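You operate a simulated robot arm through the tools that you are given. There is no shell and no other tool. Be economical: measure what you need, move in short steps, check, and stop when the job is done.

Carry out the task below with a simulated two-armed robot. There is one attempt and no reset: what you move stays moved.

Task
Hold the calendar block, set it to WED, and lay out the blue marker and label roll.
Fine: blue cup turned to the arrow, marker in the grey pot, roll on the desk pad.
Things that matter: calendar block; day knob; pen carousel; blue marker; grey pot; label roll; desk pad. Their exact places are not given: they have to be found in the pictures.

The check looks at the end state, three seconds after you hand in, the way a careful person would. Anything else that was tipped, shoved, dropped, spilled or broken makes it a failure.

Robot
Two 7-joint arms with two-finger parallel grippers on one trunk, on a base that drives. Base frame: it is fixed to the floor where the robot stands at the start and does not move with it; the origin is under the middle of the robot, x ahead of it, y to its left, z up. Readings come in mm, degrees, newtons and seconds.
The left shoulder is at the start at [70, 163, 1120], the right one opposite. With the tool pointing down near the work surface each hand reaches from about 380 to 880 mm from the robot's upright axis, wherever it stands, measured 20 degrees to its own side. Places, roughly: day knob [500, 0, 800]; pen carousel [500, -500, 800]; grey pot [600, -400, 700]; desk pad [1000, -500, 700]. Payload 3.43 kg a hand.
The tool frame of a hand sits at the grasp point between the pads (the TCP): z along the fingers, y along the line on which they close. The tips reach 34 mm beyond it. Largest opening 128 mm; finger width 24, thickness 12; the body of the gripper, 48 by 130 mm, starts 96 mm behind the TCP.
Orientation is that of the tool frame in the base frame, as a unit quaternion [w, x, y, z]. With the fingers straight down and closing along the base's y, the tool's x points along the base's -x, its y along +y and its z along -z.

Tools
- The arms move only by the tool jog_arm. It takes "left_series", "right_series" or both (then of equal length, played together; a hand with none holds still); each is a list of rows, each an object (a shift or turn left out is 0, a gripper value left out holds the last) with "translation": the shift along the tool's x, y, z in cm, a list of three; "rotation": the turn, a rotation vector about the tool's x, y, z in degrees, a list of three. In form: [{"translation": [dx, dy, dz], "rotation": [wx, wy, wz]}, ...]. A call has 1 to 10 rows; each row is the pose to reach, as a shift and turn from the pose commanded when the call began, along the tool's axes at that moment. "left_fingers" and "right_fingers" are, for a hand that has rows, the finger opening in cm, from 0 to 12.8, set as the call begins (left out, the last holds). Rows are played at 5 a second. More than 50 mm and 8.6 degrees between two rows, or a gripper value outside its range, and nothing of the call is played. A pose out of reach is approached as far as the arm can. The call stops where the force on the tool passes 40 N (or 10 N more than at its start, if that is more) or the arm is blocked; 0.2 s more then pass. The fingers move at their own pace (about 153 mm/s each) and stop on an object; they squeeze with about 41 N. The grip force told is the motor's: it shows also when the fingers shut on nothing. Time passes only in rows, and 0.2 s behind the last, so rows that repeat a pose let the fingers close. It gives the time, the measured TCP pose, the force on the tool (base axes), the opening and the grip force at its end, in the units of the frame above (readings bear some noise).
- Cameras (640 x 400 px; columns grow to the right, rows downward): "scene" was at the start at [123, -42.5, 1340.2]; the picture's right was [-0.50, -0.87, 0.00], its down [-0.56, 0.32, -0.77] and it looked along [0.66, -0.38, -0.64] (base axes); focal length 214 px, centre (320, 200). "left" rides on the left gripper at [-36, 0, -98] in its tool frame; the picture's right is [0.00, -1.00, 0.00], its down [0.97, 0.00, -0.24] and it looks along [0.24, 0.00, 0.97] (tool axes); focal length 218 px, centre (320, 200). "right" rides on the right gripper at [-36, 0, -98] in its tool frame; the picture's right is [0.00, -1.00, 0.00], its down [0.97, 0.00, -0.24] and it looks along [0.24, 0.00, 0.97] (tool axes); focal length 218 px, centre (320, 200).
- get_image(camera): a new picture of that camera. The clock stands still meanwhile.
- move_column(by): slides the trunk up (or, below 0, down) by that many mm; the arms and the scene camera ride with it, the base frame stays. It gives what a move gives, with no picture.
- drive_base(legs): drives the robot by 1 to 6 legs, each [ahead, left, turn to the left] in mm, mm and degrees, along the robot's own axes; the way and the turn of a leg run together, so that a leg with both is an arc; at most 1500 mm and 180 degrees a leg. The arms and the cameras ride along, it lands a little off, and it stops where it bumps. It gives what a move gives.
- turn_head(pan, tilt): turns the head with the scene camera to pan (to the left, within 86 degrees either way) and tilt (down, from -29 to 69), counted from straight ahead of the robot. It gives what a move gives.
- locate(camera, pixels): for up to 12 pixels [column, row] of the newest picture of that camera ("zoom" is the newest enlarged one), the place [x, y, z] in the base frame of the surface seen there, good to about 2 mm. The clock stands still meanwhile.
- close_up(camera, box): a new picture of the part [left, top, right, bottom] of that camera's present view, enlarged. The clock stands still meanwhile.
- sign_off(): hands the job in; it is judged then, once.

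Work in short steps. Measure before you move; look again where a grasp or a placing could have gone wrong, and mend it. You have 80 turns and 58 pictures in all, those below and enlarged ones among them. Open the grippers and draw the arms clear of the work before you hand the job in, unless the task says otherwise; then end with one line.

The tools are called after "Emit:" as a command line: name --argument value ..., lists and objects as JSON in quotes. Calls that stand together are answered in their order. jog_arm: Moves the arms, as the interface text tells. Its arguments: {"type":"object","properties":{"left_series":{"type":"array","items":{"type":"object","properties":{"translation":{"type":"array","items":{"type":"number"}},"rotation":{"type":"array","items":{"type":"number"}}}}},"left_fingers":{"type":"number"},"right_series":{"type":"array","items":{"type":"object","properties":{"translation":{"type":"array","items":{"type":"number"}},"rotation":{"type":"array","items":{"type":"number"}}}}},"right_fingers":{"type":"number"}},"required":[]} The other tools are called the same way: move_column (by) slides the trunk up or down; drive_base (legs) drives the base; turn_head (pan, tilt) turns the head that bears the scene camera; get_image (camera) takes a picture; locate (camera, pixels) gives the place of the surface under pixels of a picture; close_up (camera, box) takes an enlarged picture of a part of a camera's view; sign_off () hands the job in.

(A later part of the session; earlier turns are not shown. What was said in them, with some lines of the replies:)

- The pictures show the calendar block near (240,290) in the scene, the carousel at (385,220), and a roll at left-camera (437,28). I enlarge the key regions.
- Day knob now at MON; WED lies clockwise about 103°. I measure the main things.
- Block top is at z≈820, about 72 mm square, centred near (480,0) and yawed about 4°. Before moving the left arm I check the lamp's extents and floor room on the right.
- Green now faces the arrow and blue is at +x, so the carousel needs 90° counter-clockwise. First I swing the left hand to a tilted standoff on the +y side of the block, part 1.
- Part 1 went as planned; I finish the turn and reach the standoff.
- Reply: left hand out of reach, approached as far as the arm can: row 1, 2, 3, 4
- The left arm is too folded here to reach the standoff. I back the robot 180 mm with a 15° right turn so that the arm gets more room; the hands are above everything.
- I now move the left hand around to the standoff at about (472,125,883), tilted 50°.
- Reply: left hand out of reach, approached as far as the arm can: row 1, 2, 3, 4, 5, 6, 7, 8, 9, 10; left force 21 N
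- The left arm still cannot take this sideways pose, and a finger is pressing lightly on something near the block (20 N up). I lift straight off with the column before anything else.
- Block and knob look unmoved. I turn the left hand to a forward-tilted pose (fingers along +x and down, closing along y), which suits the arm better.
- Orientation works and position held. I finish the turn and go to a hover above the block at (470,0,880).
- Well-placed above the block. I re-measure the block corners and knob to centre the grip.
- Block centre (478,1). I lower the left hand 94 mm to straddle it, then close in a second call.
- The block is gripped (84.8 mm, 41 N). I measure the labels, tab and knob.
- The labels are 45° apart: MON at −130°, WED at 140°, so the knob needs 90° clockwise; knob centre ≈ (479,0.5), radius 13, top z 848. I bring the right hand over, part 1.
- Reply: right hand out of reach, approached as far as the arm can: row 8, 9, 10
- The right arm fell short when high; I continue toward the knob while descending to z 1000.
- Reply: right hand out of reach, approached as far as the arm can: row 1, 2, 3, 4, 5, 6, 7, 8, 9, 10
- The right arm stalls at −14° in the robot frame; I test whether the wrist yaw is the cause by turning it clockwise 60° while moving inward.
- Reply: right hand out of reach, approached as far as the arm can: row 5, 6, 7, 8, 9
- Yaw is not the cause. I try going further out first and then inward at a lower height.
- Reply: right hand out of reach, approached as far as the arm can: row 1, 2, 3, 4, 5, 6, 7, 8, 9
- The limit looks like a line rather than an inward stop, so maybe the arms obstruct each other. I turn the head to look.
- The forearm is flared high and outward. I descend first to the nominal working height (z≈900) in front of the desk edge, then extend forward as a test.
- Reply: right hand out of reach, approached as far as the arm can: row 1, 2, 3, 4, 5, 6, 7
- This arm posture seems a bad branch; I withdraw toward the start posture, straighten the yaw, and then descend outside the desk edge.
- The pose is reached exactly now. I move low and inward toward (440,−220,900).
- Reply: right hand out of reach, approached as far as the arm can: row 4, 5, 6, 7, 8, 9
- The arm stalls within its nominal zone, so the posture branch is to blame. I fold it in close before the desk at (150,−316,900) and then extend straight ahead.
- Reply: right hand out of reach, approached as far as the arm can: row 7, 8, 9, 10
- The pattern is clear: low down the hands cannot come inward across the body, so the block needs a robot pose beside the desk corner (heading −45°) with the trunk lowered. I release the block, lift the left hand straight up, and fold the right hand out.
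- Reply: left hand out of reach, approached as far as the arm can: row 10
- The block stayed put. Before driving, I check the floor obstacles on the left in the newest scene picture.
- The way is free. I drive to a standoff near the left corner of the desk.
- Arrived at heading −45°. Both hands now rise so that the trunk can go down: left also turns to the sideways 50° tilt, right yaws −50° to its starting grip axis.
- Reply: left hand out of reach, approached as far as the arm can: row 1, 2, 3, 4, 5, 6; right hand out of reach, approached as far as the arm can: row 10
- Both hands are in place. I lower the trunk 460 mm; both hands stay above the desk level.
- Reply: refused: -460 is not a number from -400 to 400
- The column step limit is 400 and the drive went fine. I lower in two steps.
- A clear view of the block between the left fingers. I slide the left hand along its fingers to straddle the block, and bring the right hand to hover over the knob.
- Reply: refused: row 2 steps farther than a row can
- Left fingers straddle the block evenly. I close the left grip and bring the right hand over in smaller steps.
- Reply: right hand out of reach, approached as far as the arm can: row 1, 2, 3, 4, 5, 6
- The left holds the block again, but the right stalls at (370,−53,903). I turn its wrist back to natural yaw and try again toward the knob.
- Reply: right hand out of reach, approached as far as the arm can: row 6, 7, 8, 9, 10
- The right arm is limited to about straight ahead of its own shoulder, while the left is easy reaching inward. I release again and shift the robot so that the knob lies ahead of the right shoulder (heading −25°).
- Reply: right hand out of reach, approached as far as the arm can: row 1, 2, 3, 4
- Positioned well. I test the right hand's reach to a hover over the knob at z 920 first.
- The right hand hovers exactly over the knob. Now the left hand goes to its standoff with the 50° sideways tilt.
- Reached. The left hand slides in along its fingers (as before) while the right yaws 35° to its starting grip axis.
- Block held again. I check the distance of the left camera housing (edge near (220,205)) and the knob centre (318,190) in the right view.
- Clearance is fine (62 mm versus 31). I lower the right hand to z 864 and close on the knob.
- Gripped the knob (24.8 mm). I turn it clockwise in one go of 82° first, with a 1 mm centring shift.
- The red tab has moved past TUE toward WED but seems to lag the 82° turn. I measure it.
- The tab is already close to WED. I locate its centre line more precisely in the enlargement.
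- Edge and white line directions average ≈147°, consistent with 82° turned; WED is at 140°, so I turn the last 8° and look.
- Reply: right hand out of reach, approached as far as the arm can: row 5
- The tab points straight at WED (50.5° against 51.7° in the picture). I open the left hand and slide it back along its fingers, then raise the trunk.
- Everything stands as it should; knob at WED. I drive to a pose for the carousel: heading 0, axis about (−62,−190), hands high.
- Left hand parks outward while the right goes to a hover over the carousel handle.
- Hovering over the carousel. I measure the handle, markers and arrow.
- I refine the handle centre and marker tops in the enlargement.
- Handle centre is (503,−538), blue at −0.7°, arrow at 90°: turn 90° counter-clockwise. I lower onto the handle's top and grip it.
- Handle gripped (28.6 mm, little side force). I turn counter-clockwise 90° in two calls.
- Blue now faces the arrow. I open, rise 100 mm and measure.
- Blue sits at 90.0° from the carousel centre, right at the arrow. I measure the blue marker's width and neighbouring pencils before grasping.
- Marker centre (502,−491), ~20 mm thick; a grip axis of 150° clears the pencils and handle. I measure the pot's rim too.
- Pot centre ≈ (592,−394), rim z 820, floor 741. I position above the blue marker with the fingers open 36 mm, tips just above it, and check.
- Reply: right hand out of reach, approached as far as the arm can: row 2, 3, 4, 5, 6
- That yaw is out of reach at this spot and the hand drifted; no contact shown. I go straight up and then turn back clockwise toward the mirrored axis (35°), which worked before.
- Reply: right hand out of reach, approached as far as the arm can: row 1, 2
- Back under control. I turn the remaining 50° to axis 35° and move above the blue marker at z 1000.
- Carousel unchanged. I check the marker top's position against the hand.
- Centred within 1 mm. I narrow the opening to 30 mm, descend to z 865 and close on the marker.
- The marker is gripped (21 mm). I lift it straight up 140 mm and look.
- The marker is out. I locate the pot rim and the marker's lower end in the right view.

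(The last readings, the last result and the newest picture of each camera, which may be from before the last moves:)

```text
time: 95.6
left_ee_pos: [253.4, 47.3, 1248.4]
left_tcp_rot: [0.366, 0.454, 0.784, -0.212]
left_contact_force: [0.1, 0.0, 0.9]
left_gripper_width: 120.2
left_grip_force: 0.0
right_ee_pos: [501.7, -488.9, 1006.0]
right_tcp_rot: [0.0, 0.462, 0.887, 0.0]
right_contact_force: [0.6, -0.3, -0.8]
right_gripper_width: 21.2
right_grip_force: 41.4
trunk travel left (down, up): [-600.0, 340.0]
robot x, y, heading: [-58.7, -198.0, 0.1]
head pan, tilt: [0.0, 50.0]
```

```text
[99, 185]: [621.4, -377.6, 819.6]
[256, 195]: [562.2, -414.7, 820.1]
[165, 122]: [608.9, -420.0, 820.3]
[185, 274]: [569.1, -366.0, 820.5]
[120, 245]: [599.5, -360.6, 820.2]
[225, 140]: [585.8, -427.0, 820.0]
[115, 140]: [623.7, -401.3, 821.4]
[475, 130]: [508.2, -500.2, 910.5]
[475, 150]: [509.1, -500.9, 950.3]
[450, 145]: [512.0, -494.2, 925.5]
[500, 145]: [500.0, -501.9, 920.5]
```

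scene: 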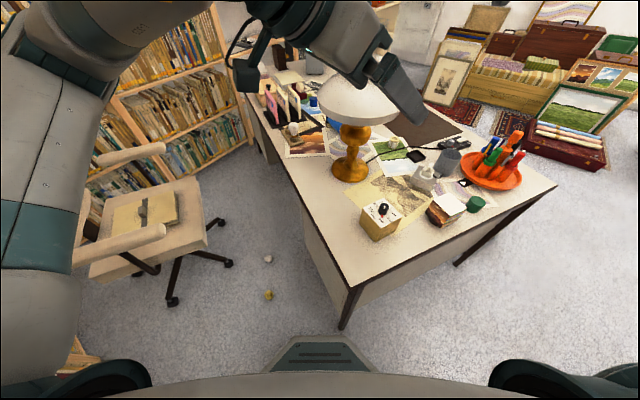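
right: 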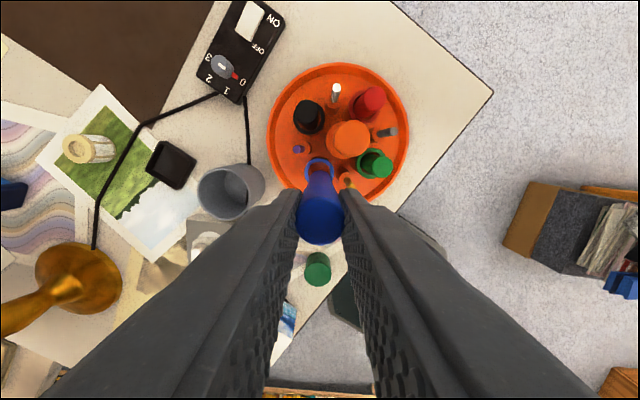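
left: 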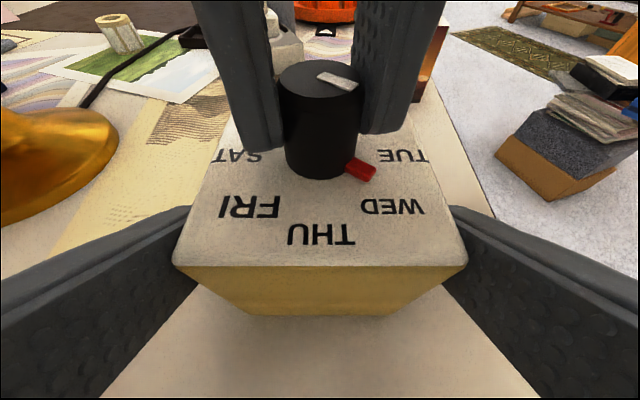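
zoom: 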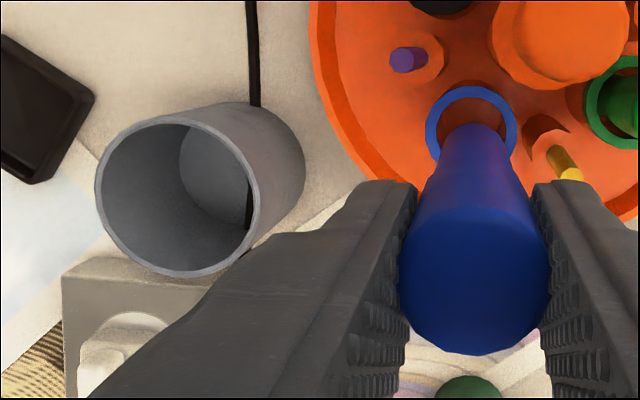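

Pot centre (591.5,−394). Since the arm posture here is good, I let the base carry the marker: 89 ahead, 97 left.

Emit:
drive_base --legs '[[89, 97, 0]]'

Emit:
close_up --camera "right" --box '[200, 100, 440, 260]'

```text
time: 96.9
left_ee_pos: [341.8, 143.7, 1247.9]
left_tcp_rot: [0.367, 0.454, 0.784, -0.212]
left_contact_force: [0.3, 0.3, -0.4]
left_gripper_width: 120.0
left_grip_force: 0.1
right_ee_pos: [588.9, -391.4, 1005.7]
right_tcp_rot: [0.001, 0.462, 0.887, 0.0]
right_contact_force: [-0.9, 0.4, -0.8]
right_gripper_width: 21.5
right_grip_force: 40.9
trunk travel left (down, up): [-600.0, 340.0]
robot x, y, heading: [30.1, -98.7, 0.2]
head pan, tilt: [0.0, 50.0]
```

```text
2.50 times, centred on (320, 180) of right
```

zoom: 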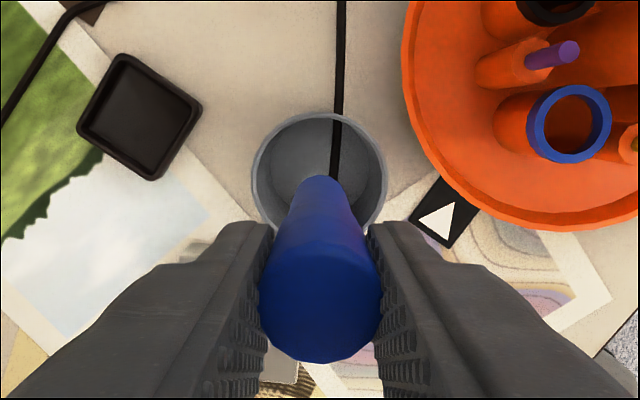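

The marker is centred over the pot. I lower it to z 860 and release with a small opening.

Emit:
jog_arm --right_series '[{"translation": [0, 0.1, 4]}, {"translation": [0, 0.1, 8]}, {"translation": [0, 0.1, 11]}, {"translation": [0, 0.1, 13]}, {"translation": [0, 0.1, 14]}, {"translation": [0, 0.1, 14.6]}, {"translation": [0, 0.1, 14.6]}]'

Emit:
jog_arm --right_series '[{"translation": [0, 0, 0]}, {"translation": [0, 0, 0]}, {"translation": [0, 0, -4]}, {"translation": [0, 0, -8]}, {"translation": [0, 0, -12]}, {"translation": [0, 0, -16]}]' --right_fingers 4.0

Emit:
get_image --camera "right"

```text
time: 98.5
left_ee_pos: [342.0, 144.1, 1249.1]
left_tcp_rot: [0.366, 0.454, 0.784, -0.212]
left_contact_force: [-0.3, 0.4, 0.6]
left_gripper_width: 120.1
left_grip_force: 0.1
right_ee_pos: [590.6, -391.0, 858.5]
right_tcp_rot: [-0.001, 0.463, 0.886, 0.001]
right_contact_force: [-0.4, 0.8, -0.5]
right_gripper_width: 21.2
right_grip_force: 40.7
trunk travel left (down, up): [-600.0, 340.0]
robot x, y, heading: [27.7, -98.4, 0.3]
head pan, tilt: [0.0, 50.0]
```

```text
time: 99.9
left_ee_pos: [341.7, 143.3, 1248.0]
left_tcp_rot: [0.367, 0.454, 0.784, -0.211]
left_contact_force: [-0.7, 0.1, 0.4]
left_gripper_width: 120.0
left_grip_force: 0.0
right_ee_pos: [588.8, -389.9, 1021.2]
right_tcp_rot: [0.001, 0.462, 0.887, 0.0]
right_contact_force: [0.7, 0.3, 0.4]
right_gripper_width: 39.8
right_grip_force: 0.0
trunk travel left (down, up): [-600.0, 340.0]
robot x, y, heading: [26.6, -100.0, 0.3]
head pan, tilt: [0.0, 50.0]
```

```text
11 pictures are left
```

right: 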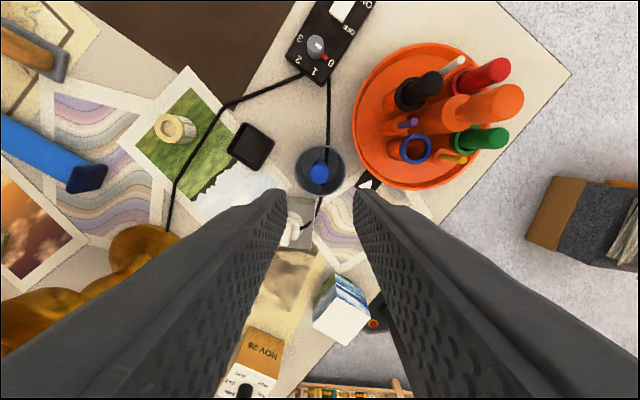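

The blue marker stands in the grey pot, nothing disturbed. I locate the label roll and the pad's corner.

Emit:
locate --camera "right" --pixels '[[166, 127], [156, 128], [178, 120], [170, 140], [188, 130], [243, 90], [110, 15], [290, 10], [215, 50], [140, 40], [319, 172]]'

Emit:
close_up --camera "right" --box '[80, 60, 280, 220]'

```text
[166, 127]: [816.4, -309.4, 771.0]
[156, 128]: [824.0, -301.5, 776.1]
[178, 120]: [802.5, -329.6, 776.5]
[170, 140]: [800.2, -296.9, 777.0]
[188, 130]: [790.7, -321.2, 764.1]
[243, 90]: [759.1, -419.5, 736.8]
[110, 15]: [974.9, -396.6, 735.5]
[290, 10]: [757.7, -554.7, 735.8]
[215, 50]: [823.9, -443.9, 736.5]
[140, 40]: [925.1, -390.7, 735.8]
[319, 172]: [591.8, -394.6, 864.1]
```

```text
2.50 times, centred on (180, 140) of right
```

zoom: 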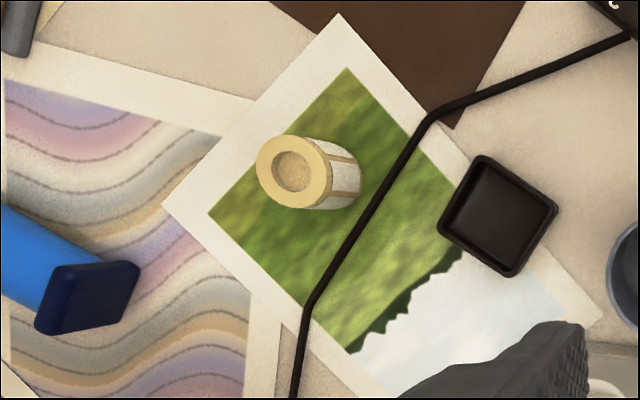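

Emit:
locate --camera "zoom" --pixels '[[262, 172], [324, 178], [288, 140], [296, 203], [293, 170], [355, 180], [370, 205], [400, 155], [455, 120], [340, 210]]'

```text
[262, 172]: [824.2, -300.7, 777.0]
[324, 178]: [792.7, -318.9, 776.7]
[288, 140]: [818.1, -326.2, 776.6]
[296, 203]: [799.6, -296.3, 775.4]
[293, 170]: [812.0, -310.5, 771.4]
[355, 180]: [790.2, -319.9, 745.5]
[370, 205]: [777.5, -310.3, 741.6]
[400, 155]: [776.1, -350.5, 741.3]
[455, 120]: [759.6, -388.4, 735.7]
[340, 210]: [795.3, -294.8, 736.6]
```

Roll: centre (808.6,−310.5), 36 mm wide, top z 777; the cable runs 31 mm on its near side, so the fingers will close along y. I drive so that both roll and pad are in range.

Emit:
drive_base --legs '[[63, 110, 0]]'

Emit:
jog_arm --right_series '[{"translation": [0, 0, 0], "rotation": [0, 0, -7]}, {"translation": [-1.6, 1.6, 0], "rotation": [0, 0, -14]}, {"translation": [-3.3, 3.2, 0], "rotation": [0, 0, -21]}, {"translation": [-4.9, 4.7, 1], "rotation": [0, 0, -28]}, {"translation": [-6.5, 6.3, 3], "rotation": [0, 0, -35]}, {"translation": [-8.2, 7.9, 6], "rotation": [0, 0, -42]}, {"translation": [-9.8, 9.5, 9], "rotation": [0, 0, -49]}, {"translation": [-11.4, 11.1, 12], "rotation": [0, 0, -55]}, {"translation": [-11.4, 11.1, 14], "rotation": [0, 0, -55]}]' --right_fingers 6.0

Emit:
close_up --camera "right" --box '[220, 80, 420, 240]'

```text
time: 101.2
left_ee_pos: [393.9, 233.6, 1247.5]
left_tcp_rot: [0.365, 0.459, 0.781, -0.216]
left_contact_force: [-0.4, 1.1, 1.4]
left_gripper_width: 119.8
left_grip_force: 0.0
right_ee_pos: [633.2, -307.3, 1018.5]
right_tcp_rot: [0.0, 0.469, 0.883, -0.001]
right_contact_force: [0.3, 0.7, 0.6]
right_gripper_width: 39.8
right_grip_force: 0.2
trunk travel left (down, up): [-600.0, 340.0]
robot x, y, heading: [73.1, -10.7, -0.8]
head pan, tilt: [0.0, 50.0]
stopped in leg 1: the robot was blocked; the commanded pose is now the measured one
```

```text
time: 103.2
left_ee_pos: [391.9, 229.5, 1248.1]
left_tcp_rot: [0.364, 0.46, 0.781, -0.215]
left_contact_force: [-1.0, 0.2, 1.2]
left_gripper_width: 120.2
left_grip_force: 0.1
right_ee_pos: [777.3, -345.6, 884.9]
right_tcp_rot: [0.002, 0.008, 1.0, 0.001]
right_contact_force: [-0.4, -0.2, 0.3]
right_gripper_width: 60.1
right_grip_force: 0.0
right hand out of reach, approached as far as the arm can: row 8, 9
trunk travel left (down, up): [-600.0, 340.0]
robot x, y, heading: [76.1, -13.7, -0.5]
head pan, tilt: [0.0, 50.0]
```

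```text
2.50 times, centred on (320, 160) of right
```

zoom: 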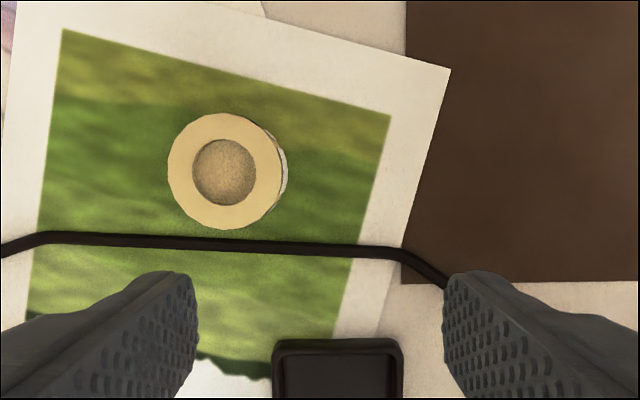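

The base touched the desk and stopped; I re-measure the roll to see whether anything shifted.

Emit:
locate --camera "zoom" --pixels '[[172, 172], [277, 172], [225, 118], [225, 226], [225, 172], [420, 200], [402, 282], [300, 340], [380, 253], [225, 241]]'

Emit:
close_up --camera "scene" --box '[60, 60, 620, 400]'

```text
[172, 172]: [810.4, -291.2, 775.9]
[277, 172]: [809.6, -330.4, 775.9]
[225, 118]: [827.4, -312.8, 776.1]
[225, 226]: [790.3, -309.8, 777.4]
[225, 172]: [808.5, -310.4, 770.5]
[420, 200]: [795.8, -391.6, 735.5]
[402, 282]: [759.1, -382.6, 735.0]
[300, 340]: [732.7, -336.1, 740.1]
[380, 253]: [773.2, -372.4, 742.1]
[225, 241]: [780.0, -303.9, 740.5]
```

```text
1.14 times, centred on (340, 230) of scene
```

zoom: 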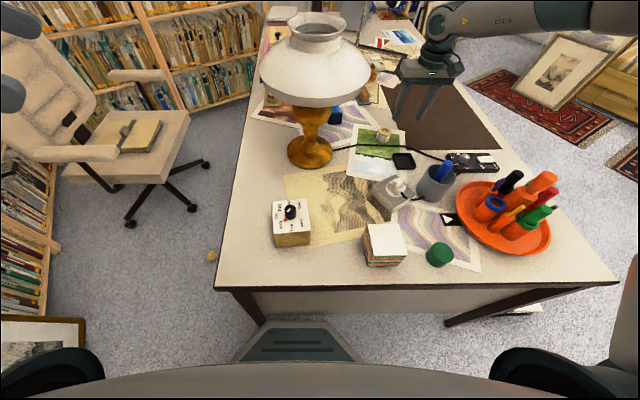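

Nothing shifted: roll centre (809,−311). I try the hover lower, at (809,−311,830), where the arm reaches farther.

Emit:
jog_arm --right_series '[{"translation": [0, 0.5, 2]}, {"translation": [-1.0, 1.7, 4]}, {"translation": [-2.0, 2.7, 5.2]}, {"translation": [-3.1, 3.5, 5.5]}, {"translation": [-3.1, 3.5, 5.5]}]'

```text
time: 104.4
left_ee_pos: [392.6, 230.3, 1248.9]
left_tcp_rot: [0.365, 0.459, 0.781, -0.215]
left_contact_force: [-0.3, 0.1, -0.1]
left_gripper_width: 120.0
left_grip_force: 0.0
right_ee_pos: [760.5, -339.0, 857.7]
right_tcp_rot: [0.001, 0.008, 1.0, 0.0]
right_contact_force: [-0.9, 0.5, 0.4]
right_gripper_width: 59.8
right_grip_force: 0.0
right hand out of reach, approached as far as the arm can: row 1, 2, 3, 4, 5
trunk travel left (down, up): [-600.0, 340.0]
robot x, y, heading: [76.4, -7.0, -0.9]
head pan, tilt: [0.0, 50.0]
```

Lower is worse, so lifting the hand relative to the shoulder helps: I raise the right hand 230 mm and then lower the trunk 230 mm.

Emit:
jog_arm --right_series '[{"translation": [0, 0, -4.6]}, {"translation": [0, 0, -9.2]}, {"translation": [0, 0, -13.8]}, {"translation": [0, 0, -18.4]}, {"translation": [0, 0, -23]}, {"translation": [0, 0, -23]}]'

Emit:
move_column --by -230

Emit:
jog_arm --right_series '[{"translation": [-1.2, 0.7, 0.5]}, {"translation": [-2.4, 1.4, 1.0]}, {"translation": [-3.6, 2.1, 1.5]}, {"translation": [-4.8, 2.8, 2.0]}, {"translation": [-4.8, 2.8, 2.0]}]'

```text
time: 105.8
left_ee_pos: [392.3, 229.4, 1248.1]
left_tcp_rot: [0.364, 0.46, 0.781, -0.215]
left_contact_force: [-0.3, -0.2, 0.3]
left_gripper_width: 120.1
left_grip_force: 0.1
right_ee_pos: [761.4, -339.8, 1088.0]
right_tcp_rot: [0.0, 0.008, 1.0, 0.001]
right_contact_force: [0.3, -0.2, -0.8]
right_gripper_width: 60.1
right_grip_force: 0.0
trunk travel left (down, up): [-600.0, 340.0]
robot x, y, heading: [74.6, -7.8, -0.8]
head pan, tilt: [0.0, 50.0]
```

```text
time: 108.2
left_ee_pos: [392.5, 230.0, 1017.9]
left_tcp_rot: [0.364, 0.46, 0.781, -0.215]
left_contact_force: [0.2, 0.1, -1.4]
left_gripper_width: 119.8
left_grip_force: 0.0
right_ee_pos: [759.4, -339.0, 858.1]
right_tcp_rot: [0.001, 0.008, 1.0, 0.0]
right_contact_force: [0.8, 0.8, 0.4]
right_gripper_width: 60.0
right_grip_force: 0.1
trunk travel left (down, up): [-370.0, 570.0]
robot x, y, heading: [78.4, -7.5, -0.7]
head pan, tilt: [0.0, 50.0]
```

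```text
time: 109.4
left_ee_pos: [392.2, 229.9, 1018.0]
left_tcp_rot: [0.364, 0.46, 0.781, -0.214]
left_contact_force: [0.4, -0.6, -0.3]
left_gripper_width: 120.2
left_grip_force: 0.1
right_ee_pos: [791.5, -322.5, 835.2]
right_tcp_rot: [0.002, 0.008, 1.0, 0.001]
right_contact_force: [-0.8, 0.0, 0.0]
right_gripper_width: 60.0
right_grip_force: 0.0
right hand out of reach, approached as far as the arm can: row 3, 4, 5
trunk travel left (down, up): [-370.0, 570.0]
robot x, y, heading: [73.9, -7.7, -0.7]
head pan, tilt: [0.0, 50.0]
```

Still about 20 mm short. Tilting the fingers 25° forward pulls the wrist back; I do so and go to the hover over the roll.

Emit:
jog_arm --right_series '[{"translation": [0, 0.3, -0.5], "rotation": [0, -8.3, 0]}, {"translation": [-0.2, 0.7, -0.5], "rotation": [0, -16.6, 0]}, {"translation": [-0.6, 1.16, -0.5], "rotation": [0, -25, 0]}, {"translation": [-0.85, 1.16, -0.5], "rotation": [0, -25, 0]}, {"translation": [-0.85, 1.16, -0.5], "rotation": [0, -25, 0]}]'

Emit:
get_image --camera "right"

```text
time: 110.6
left_ee_pos: [391.2, 229.1, 1018.1]
left_tcp_rot: [0.364, 0.46, 0.781, -0.215]
left_contact_force: [0.8, -0.3, -0.8]
left_gripper_width: 119.9
left_grip_force: 0.1
right_ee_pos: [799.9, -309.2, 839.9]
right_tcp_rot: [0.217, 0.008, 0.976, -0.001]
right_contact_force: [-0.6, 0.6, -0.5]
right_gripper_width: 60.1
right_grip_force: 0.2
trunk travel left (down, up): [-370.0, 570.0]
robot x, y, heading: [74.6, -12.9, -0.6]
head pan, tilt: [0.0, 50.0]
```

```text
7 pictures are left
```

right: 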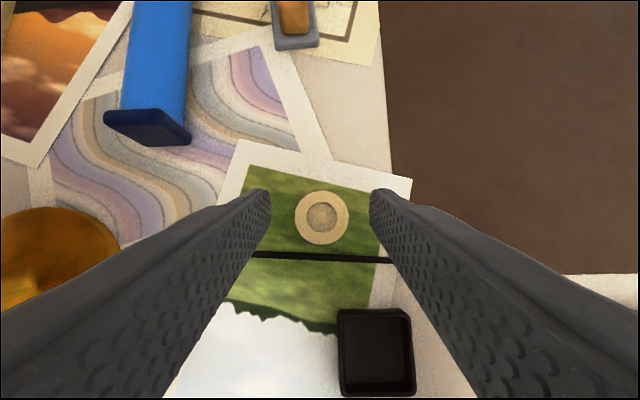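

Reached and centred. I lower straight down 58 mm and close on the roll.

Emit:
jog_arm --right_series '[{"translation": [0.8, -0.15, 1.8]}, {"translation": [1.6, -0.15, 3.6]}, {"translation": [2.36, -0.15, 5.3]}, {"translation": [2.36, -0.15, 5.3]}]'

Emit:
jog_arm --right_series '[{"translation": [0, 0, 0]}, {"translation": [0, 0, 0]}, {"translation": [0, 0, 0]}]' --right_fingers 2.5

```text
time: 111.6
left_ee_pos: [392.0, 230.3, 1017.9]
left_tcp_rot: [0.364, 0.46, 0.781, -0.214]
left_contact_force: [0.1, 0.0, 0.3]
left_gripper_width: 120.1
left_grip_force: 0.1
right_ee_pos: [800.0, -310.6, 781.6]
right_tcp_rot: [0.217, 0.008, 0.976, -0.002]
right_contact_force: [0.1, -0.2, 0.4]
right_gripper_width: 59.9
right_grip_force: 0.2
trunk travel left (down, up): [-370.0, 570.0]
robot x, y, heading: [77.2, -8.2, -0.8]
head pan, tilt: [0.0, 50.0]
```

```text
time: 112.4
left_ee_pos: [391.8, 229.7, 1018.8]
left_tcp_rot: [0.363, 0.46, 0.781, -0.214]
left_contact_force: [-0.4, 0.2, -0.3]
left_gripper_width: 120.0
left_grip_force: 0.2
right_ee_pos: [801.0, -312.4, 781.8]
right_tcp_rot: [0.218, 0.009, 0.976, -0.002]
right_contact_force: [-0.6, 1.0, 0.0]
right_gripper_width: 40.4
right_grip_force: 41.1
trunk travel left (down, up): [-370.0, 570.0]
robot x, y, heading: [75.9, -10.5, -0.9]
head pan, tilt: [0.0, 50.0]
```

Roll gripped (40 mm). I lift it 70 mm and carry it along −y over the pad to about y −431.

Emit:
jog_arm --right_series '[{"translation": [-1.0, 0, -2.1]}, {"translation": [-2.0, 0, -4.2]}, {"translation": [-2.96, 0, -6.34]}, {"translation": [-2.96, -3, -6.34]}, {"translation": [-2.96, -6, -6.34]}, {"translation": [-2.96, -9, -6.34]}, {"translation": [-2.96, -12, -6.34]}, {"translation": [-2.96, -12, -6.34]}]'

Emit:
get_image --camera "right"

```text
time: 114.2
left_ee_pos: [392.6, 229.9, 1018.4]
left_tcp_rot: [0.365, 0.46, 0.781, -0.215]
left_contact_force: [-0.2, -0.3, 0.7]
left_gripper_width: 120.1
left_grip_force: 0.0
right_ee_pos: [800.1, -430.0, 850.1]
right_tcp_rot: [0.217, 0.008, 0.976, -0.002]
right_contact_force: [0.1, 0.7, -0.8]
right_gripper_width: 40.2
right_grip_force: 41.0
trunk travel left (down, up): [-370.0, 570.0]
robot x, y, heading: [75.9, -8.2, -0.8]
head pan, tilt: [0.0, 50.0]
```

```text
6 pictures are left
```

right: 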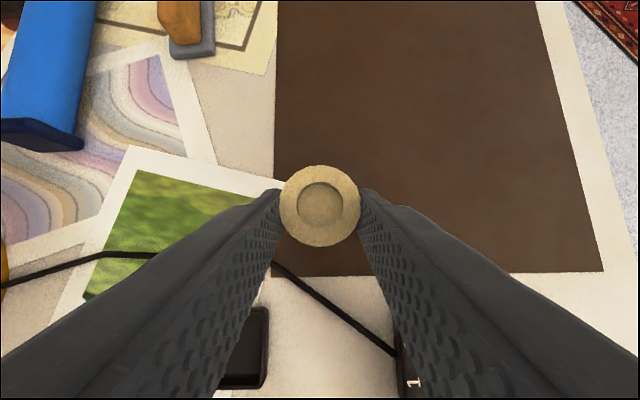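

The roll is over the pad with about 45–50 mm to the edges. I lower it 68 mm, release and rise.

Emit:
jog_arm --right_series '[{"translation": [1.0, 0, 2.1]}, {"translation": [2.0, 0, 4.2]}, {"translation": [2.7, 0, 5.7]}, {"translation": [2.87, 0, 6.15]}, {"translation": [2.87, 0, 6.15]}]'

Emit:
jog_arm --right_series '[{"translation": [0, 0, 0]}, {"translation": [0, 0, 0]}, {"translation": [-1.5, 0, -3.2]}, {"translation": [-3, 0, -6.4]}, {"translation": [-4.5, 0, -9.6]}, {"translation": [-6, 0, -12.8]}]' --right_fingers 6.5

Emit:
get_image --camera "right"

```text
time: 115.4
left_ee_pos: [392.2, 229.7, 1017.8]
left_tcp_rot: [0.364, 0.46, 0.781, -0.214]
left_contact_force: [0.2, 1.0, -0.6]
left_gripper_width: 120.1
left_grip_force: 0.1
right_ee_pos: [799.6, -431.8, 783.2]
right_tcp_rot: [0.217, 0.009, 0.976, -0.002]
right_contact_force: [-0.6, -0.4, -0.7]
right_gripper_width: 40.5
right_grip_force: 41.1
trunk travel left (down, up): [-370.0, 570.0]
robot x, y, heading: [76.2, -6.4, -0.9]
head pan, tilt: [0.0, 50.0]
```

```text
time: 116.8
left_ee_pos: [391.6, 229.9, 1018.1]
left_tcp_rot: [0.364, 0.46, 0.781, -0.215]
left_contact_force: [-0.4, 0.6, 0.2]
left_gripper_width: 120.2
left_grip_force: 0.1
right_ee_pos: [799.4, -430.8, 925.9]
right_tcp_rot: [0.218, 0.008, 0.976, 0.0]
right_contact_force: [0.3, 0.5, -0.8]
right_gripper_width: 64.6
right_grip_force: 0.0
trunk travel left (down, up): [-370.0, 570.0]
robot x, y, heading: [71.5, -6.5, -0.6]
head pan, tilt: [0.0, 50.0]
```

```text
5 pictures are left
```

right: 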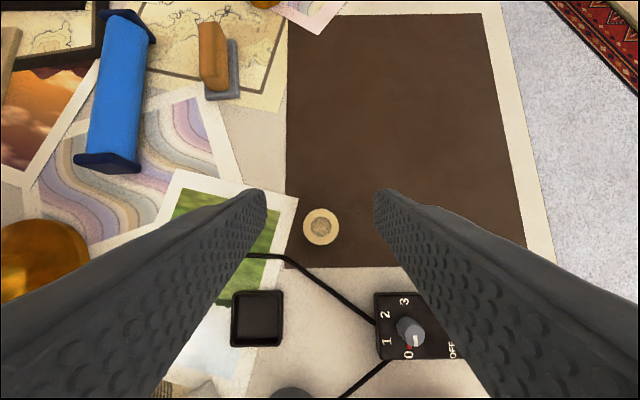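

The roll stands upright wholly on the pad. I raise the trunk and back away to clear the work, then look once more.

Emit:
move_column --by 250

Emit:
drive_base --legs '[[-450, 0, 0]]'

Emit:
turn_head --pan -15 --tilt 35

Emit:
get_image --camera "scene"

```text
time: 119.4
left_ee_pos: [392.5, 229.1, 1268.3]
left_tcp_rot: [0.363, 0.461, 0.781, -0.215]
left_contact_force: [-0.1, -0.5, -0.7]
left_gripper_width: 120.0
left_grip_force: 0.1
right_ee_pos: [800.0, -430.2, 1174.6]
right_tcp_rot: [0.217, 0.008, 0.976, -0.001]
right_contact_force: [-0.2, 0.8, 0.4]
right_gripper_width: 65.2
right_grip_force: 0.0
trunk travel left (down, up): [-620.0, 320.0]
robot x, y, heading: [72.6, -10.2, -0.8]
head pan, tilt: [0.0, 50.0]
```

```text
time: 122.1
left_ee_pos: [-59.0, 235.8, 1268.3]
left_tcp_rot: [0.365, 0.458, 0.782, -0.214]
left_contact_force: [0.1, 0.4, 0.5]
left_gripper_width: 120.0
left_grip_force: 0.1
right_ee_pos: [349.9, -424.5, 1174.3]
right_tcp_rot: [0.217, 0.006, 0.976, 0.0]
right_contact_force: [0.5, -0.9, -0.5]
right_gripper_width: 65.2
right_grip_force: 0.1
trunk travel left (down, up): [-620.0, 320.0]
robot x, y, heading: [-382.4, -2.5, -0.5]
head pan, tilt: [0.0, 50.0]
```

```text
time: 122.9
left_ee_pos: [-59.4, 235.4, 1268.0]
left_tcp_rot: [0.365, 0.458, 0.782, -0.214]
left_contact_force: [0.2, 0.3, -0.4]
left_gripper_width: 120.2
left_grip_force: 0.0
right_ee_pos: [350.4, -424.1, 1174.8]
right_tcp_rot: [0.217, 0.007, 0.976, -0.001]
right_contact_force: [-0.7, 0.1, 0.5]
right_gripper_width: 65.0
right_grip_force: 0.0
trunk travel left (down, up): [-620.0, 320.0]
robot x, y, heading: [-375.1, -3.5, -0.6]
head pan, tilt: [-15.0, 35.0]
```

```text
4 pictures are left
```

scene: 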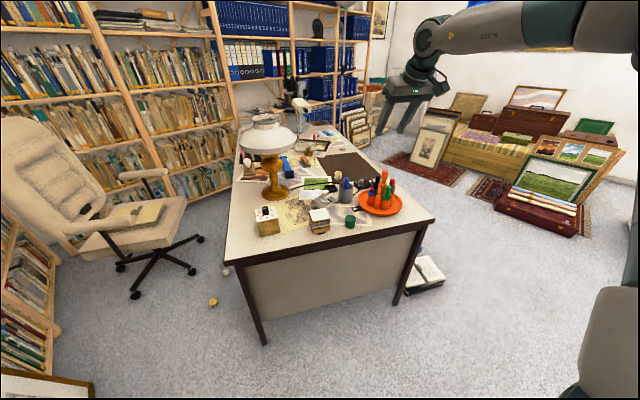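

The arms are clear; one enlarged look at the desk to confirm the end state.

Emit:
close_up --camera "scene" --box '[225, 130, 425, 255]'

```text
3.20 times, centred on (325, 192) of scene
```

zoom: 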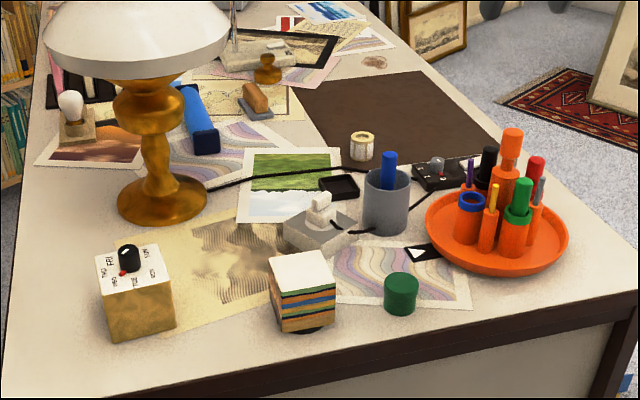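

All goals are met in the picture: the knob is at WED, the blue cup faces the arrow, the marker is in the pot and the roll is on the pad. Nothing else is disturbed, so I hand in.

Emit:
sign_off

```text
The job is handed in.
```

The job is handed in: the left hand held the calendar block while the right set it to WED, the blue cup is turned to the arrow, the blue marker is in the grey pot, and the label roll is on the desk pad. Early on a left finger pressed about 20 N near the block, and the base once bumped something close to the desk, but nothing moved either time.
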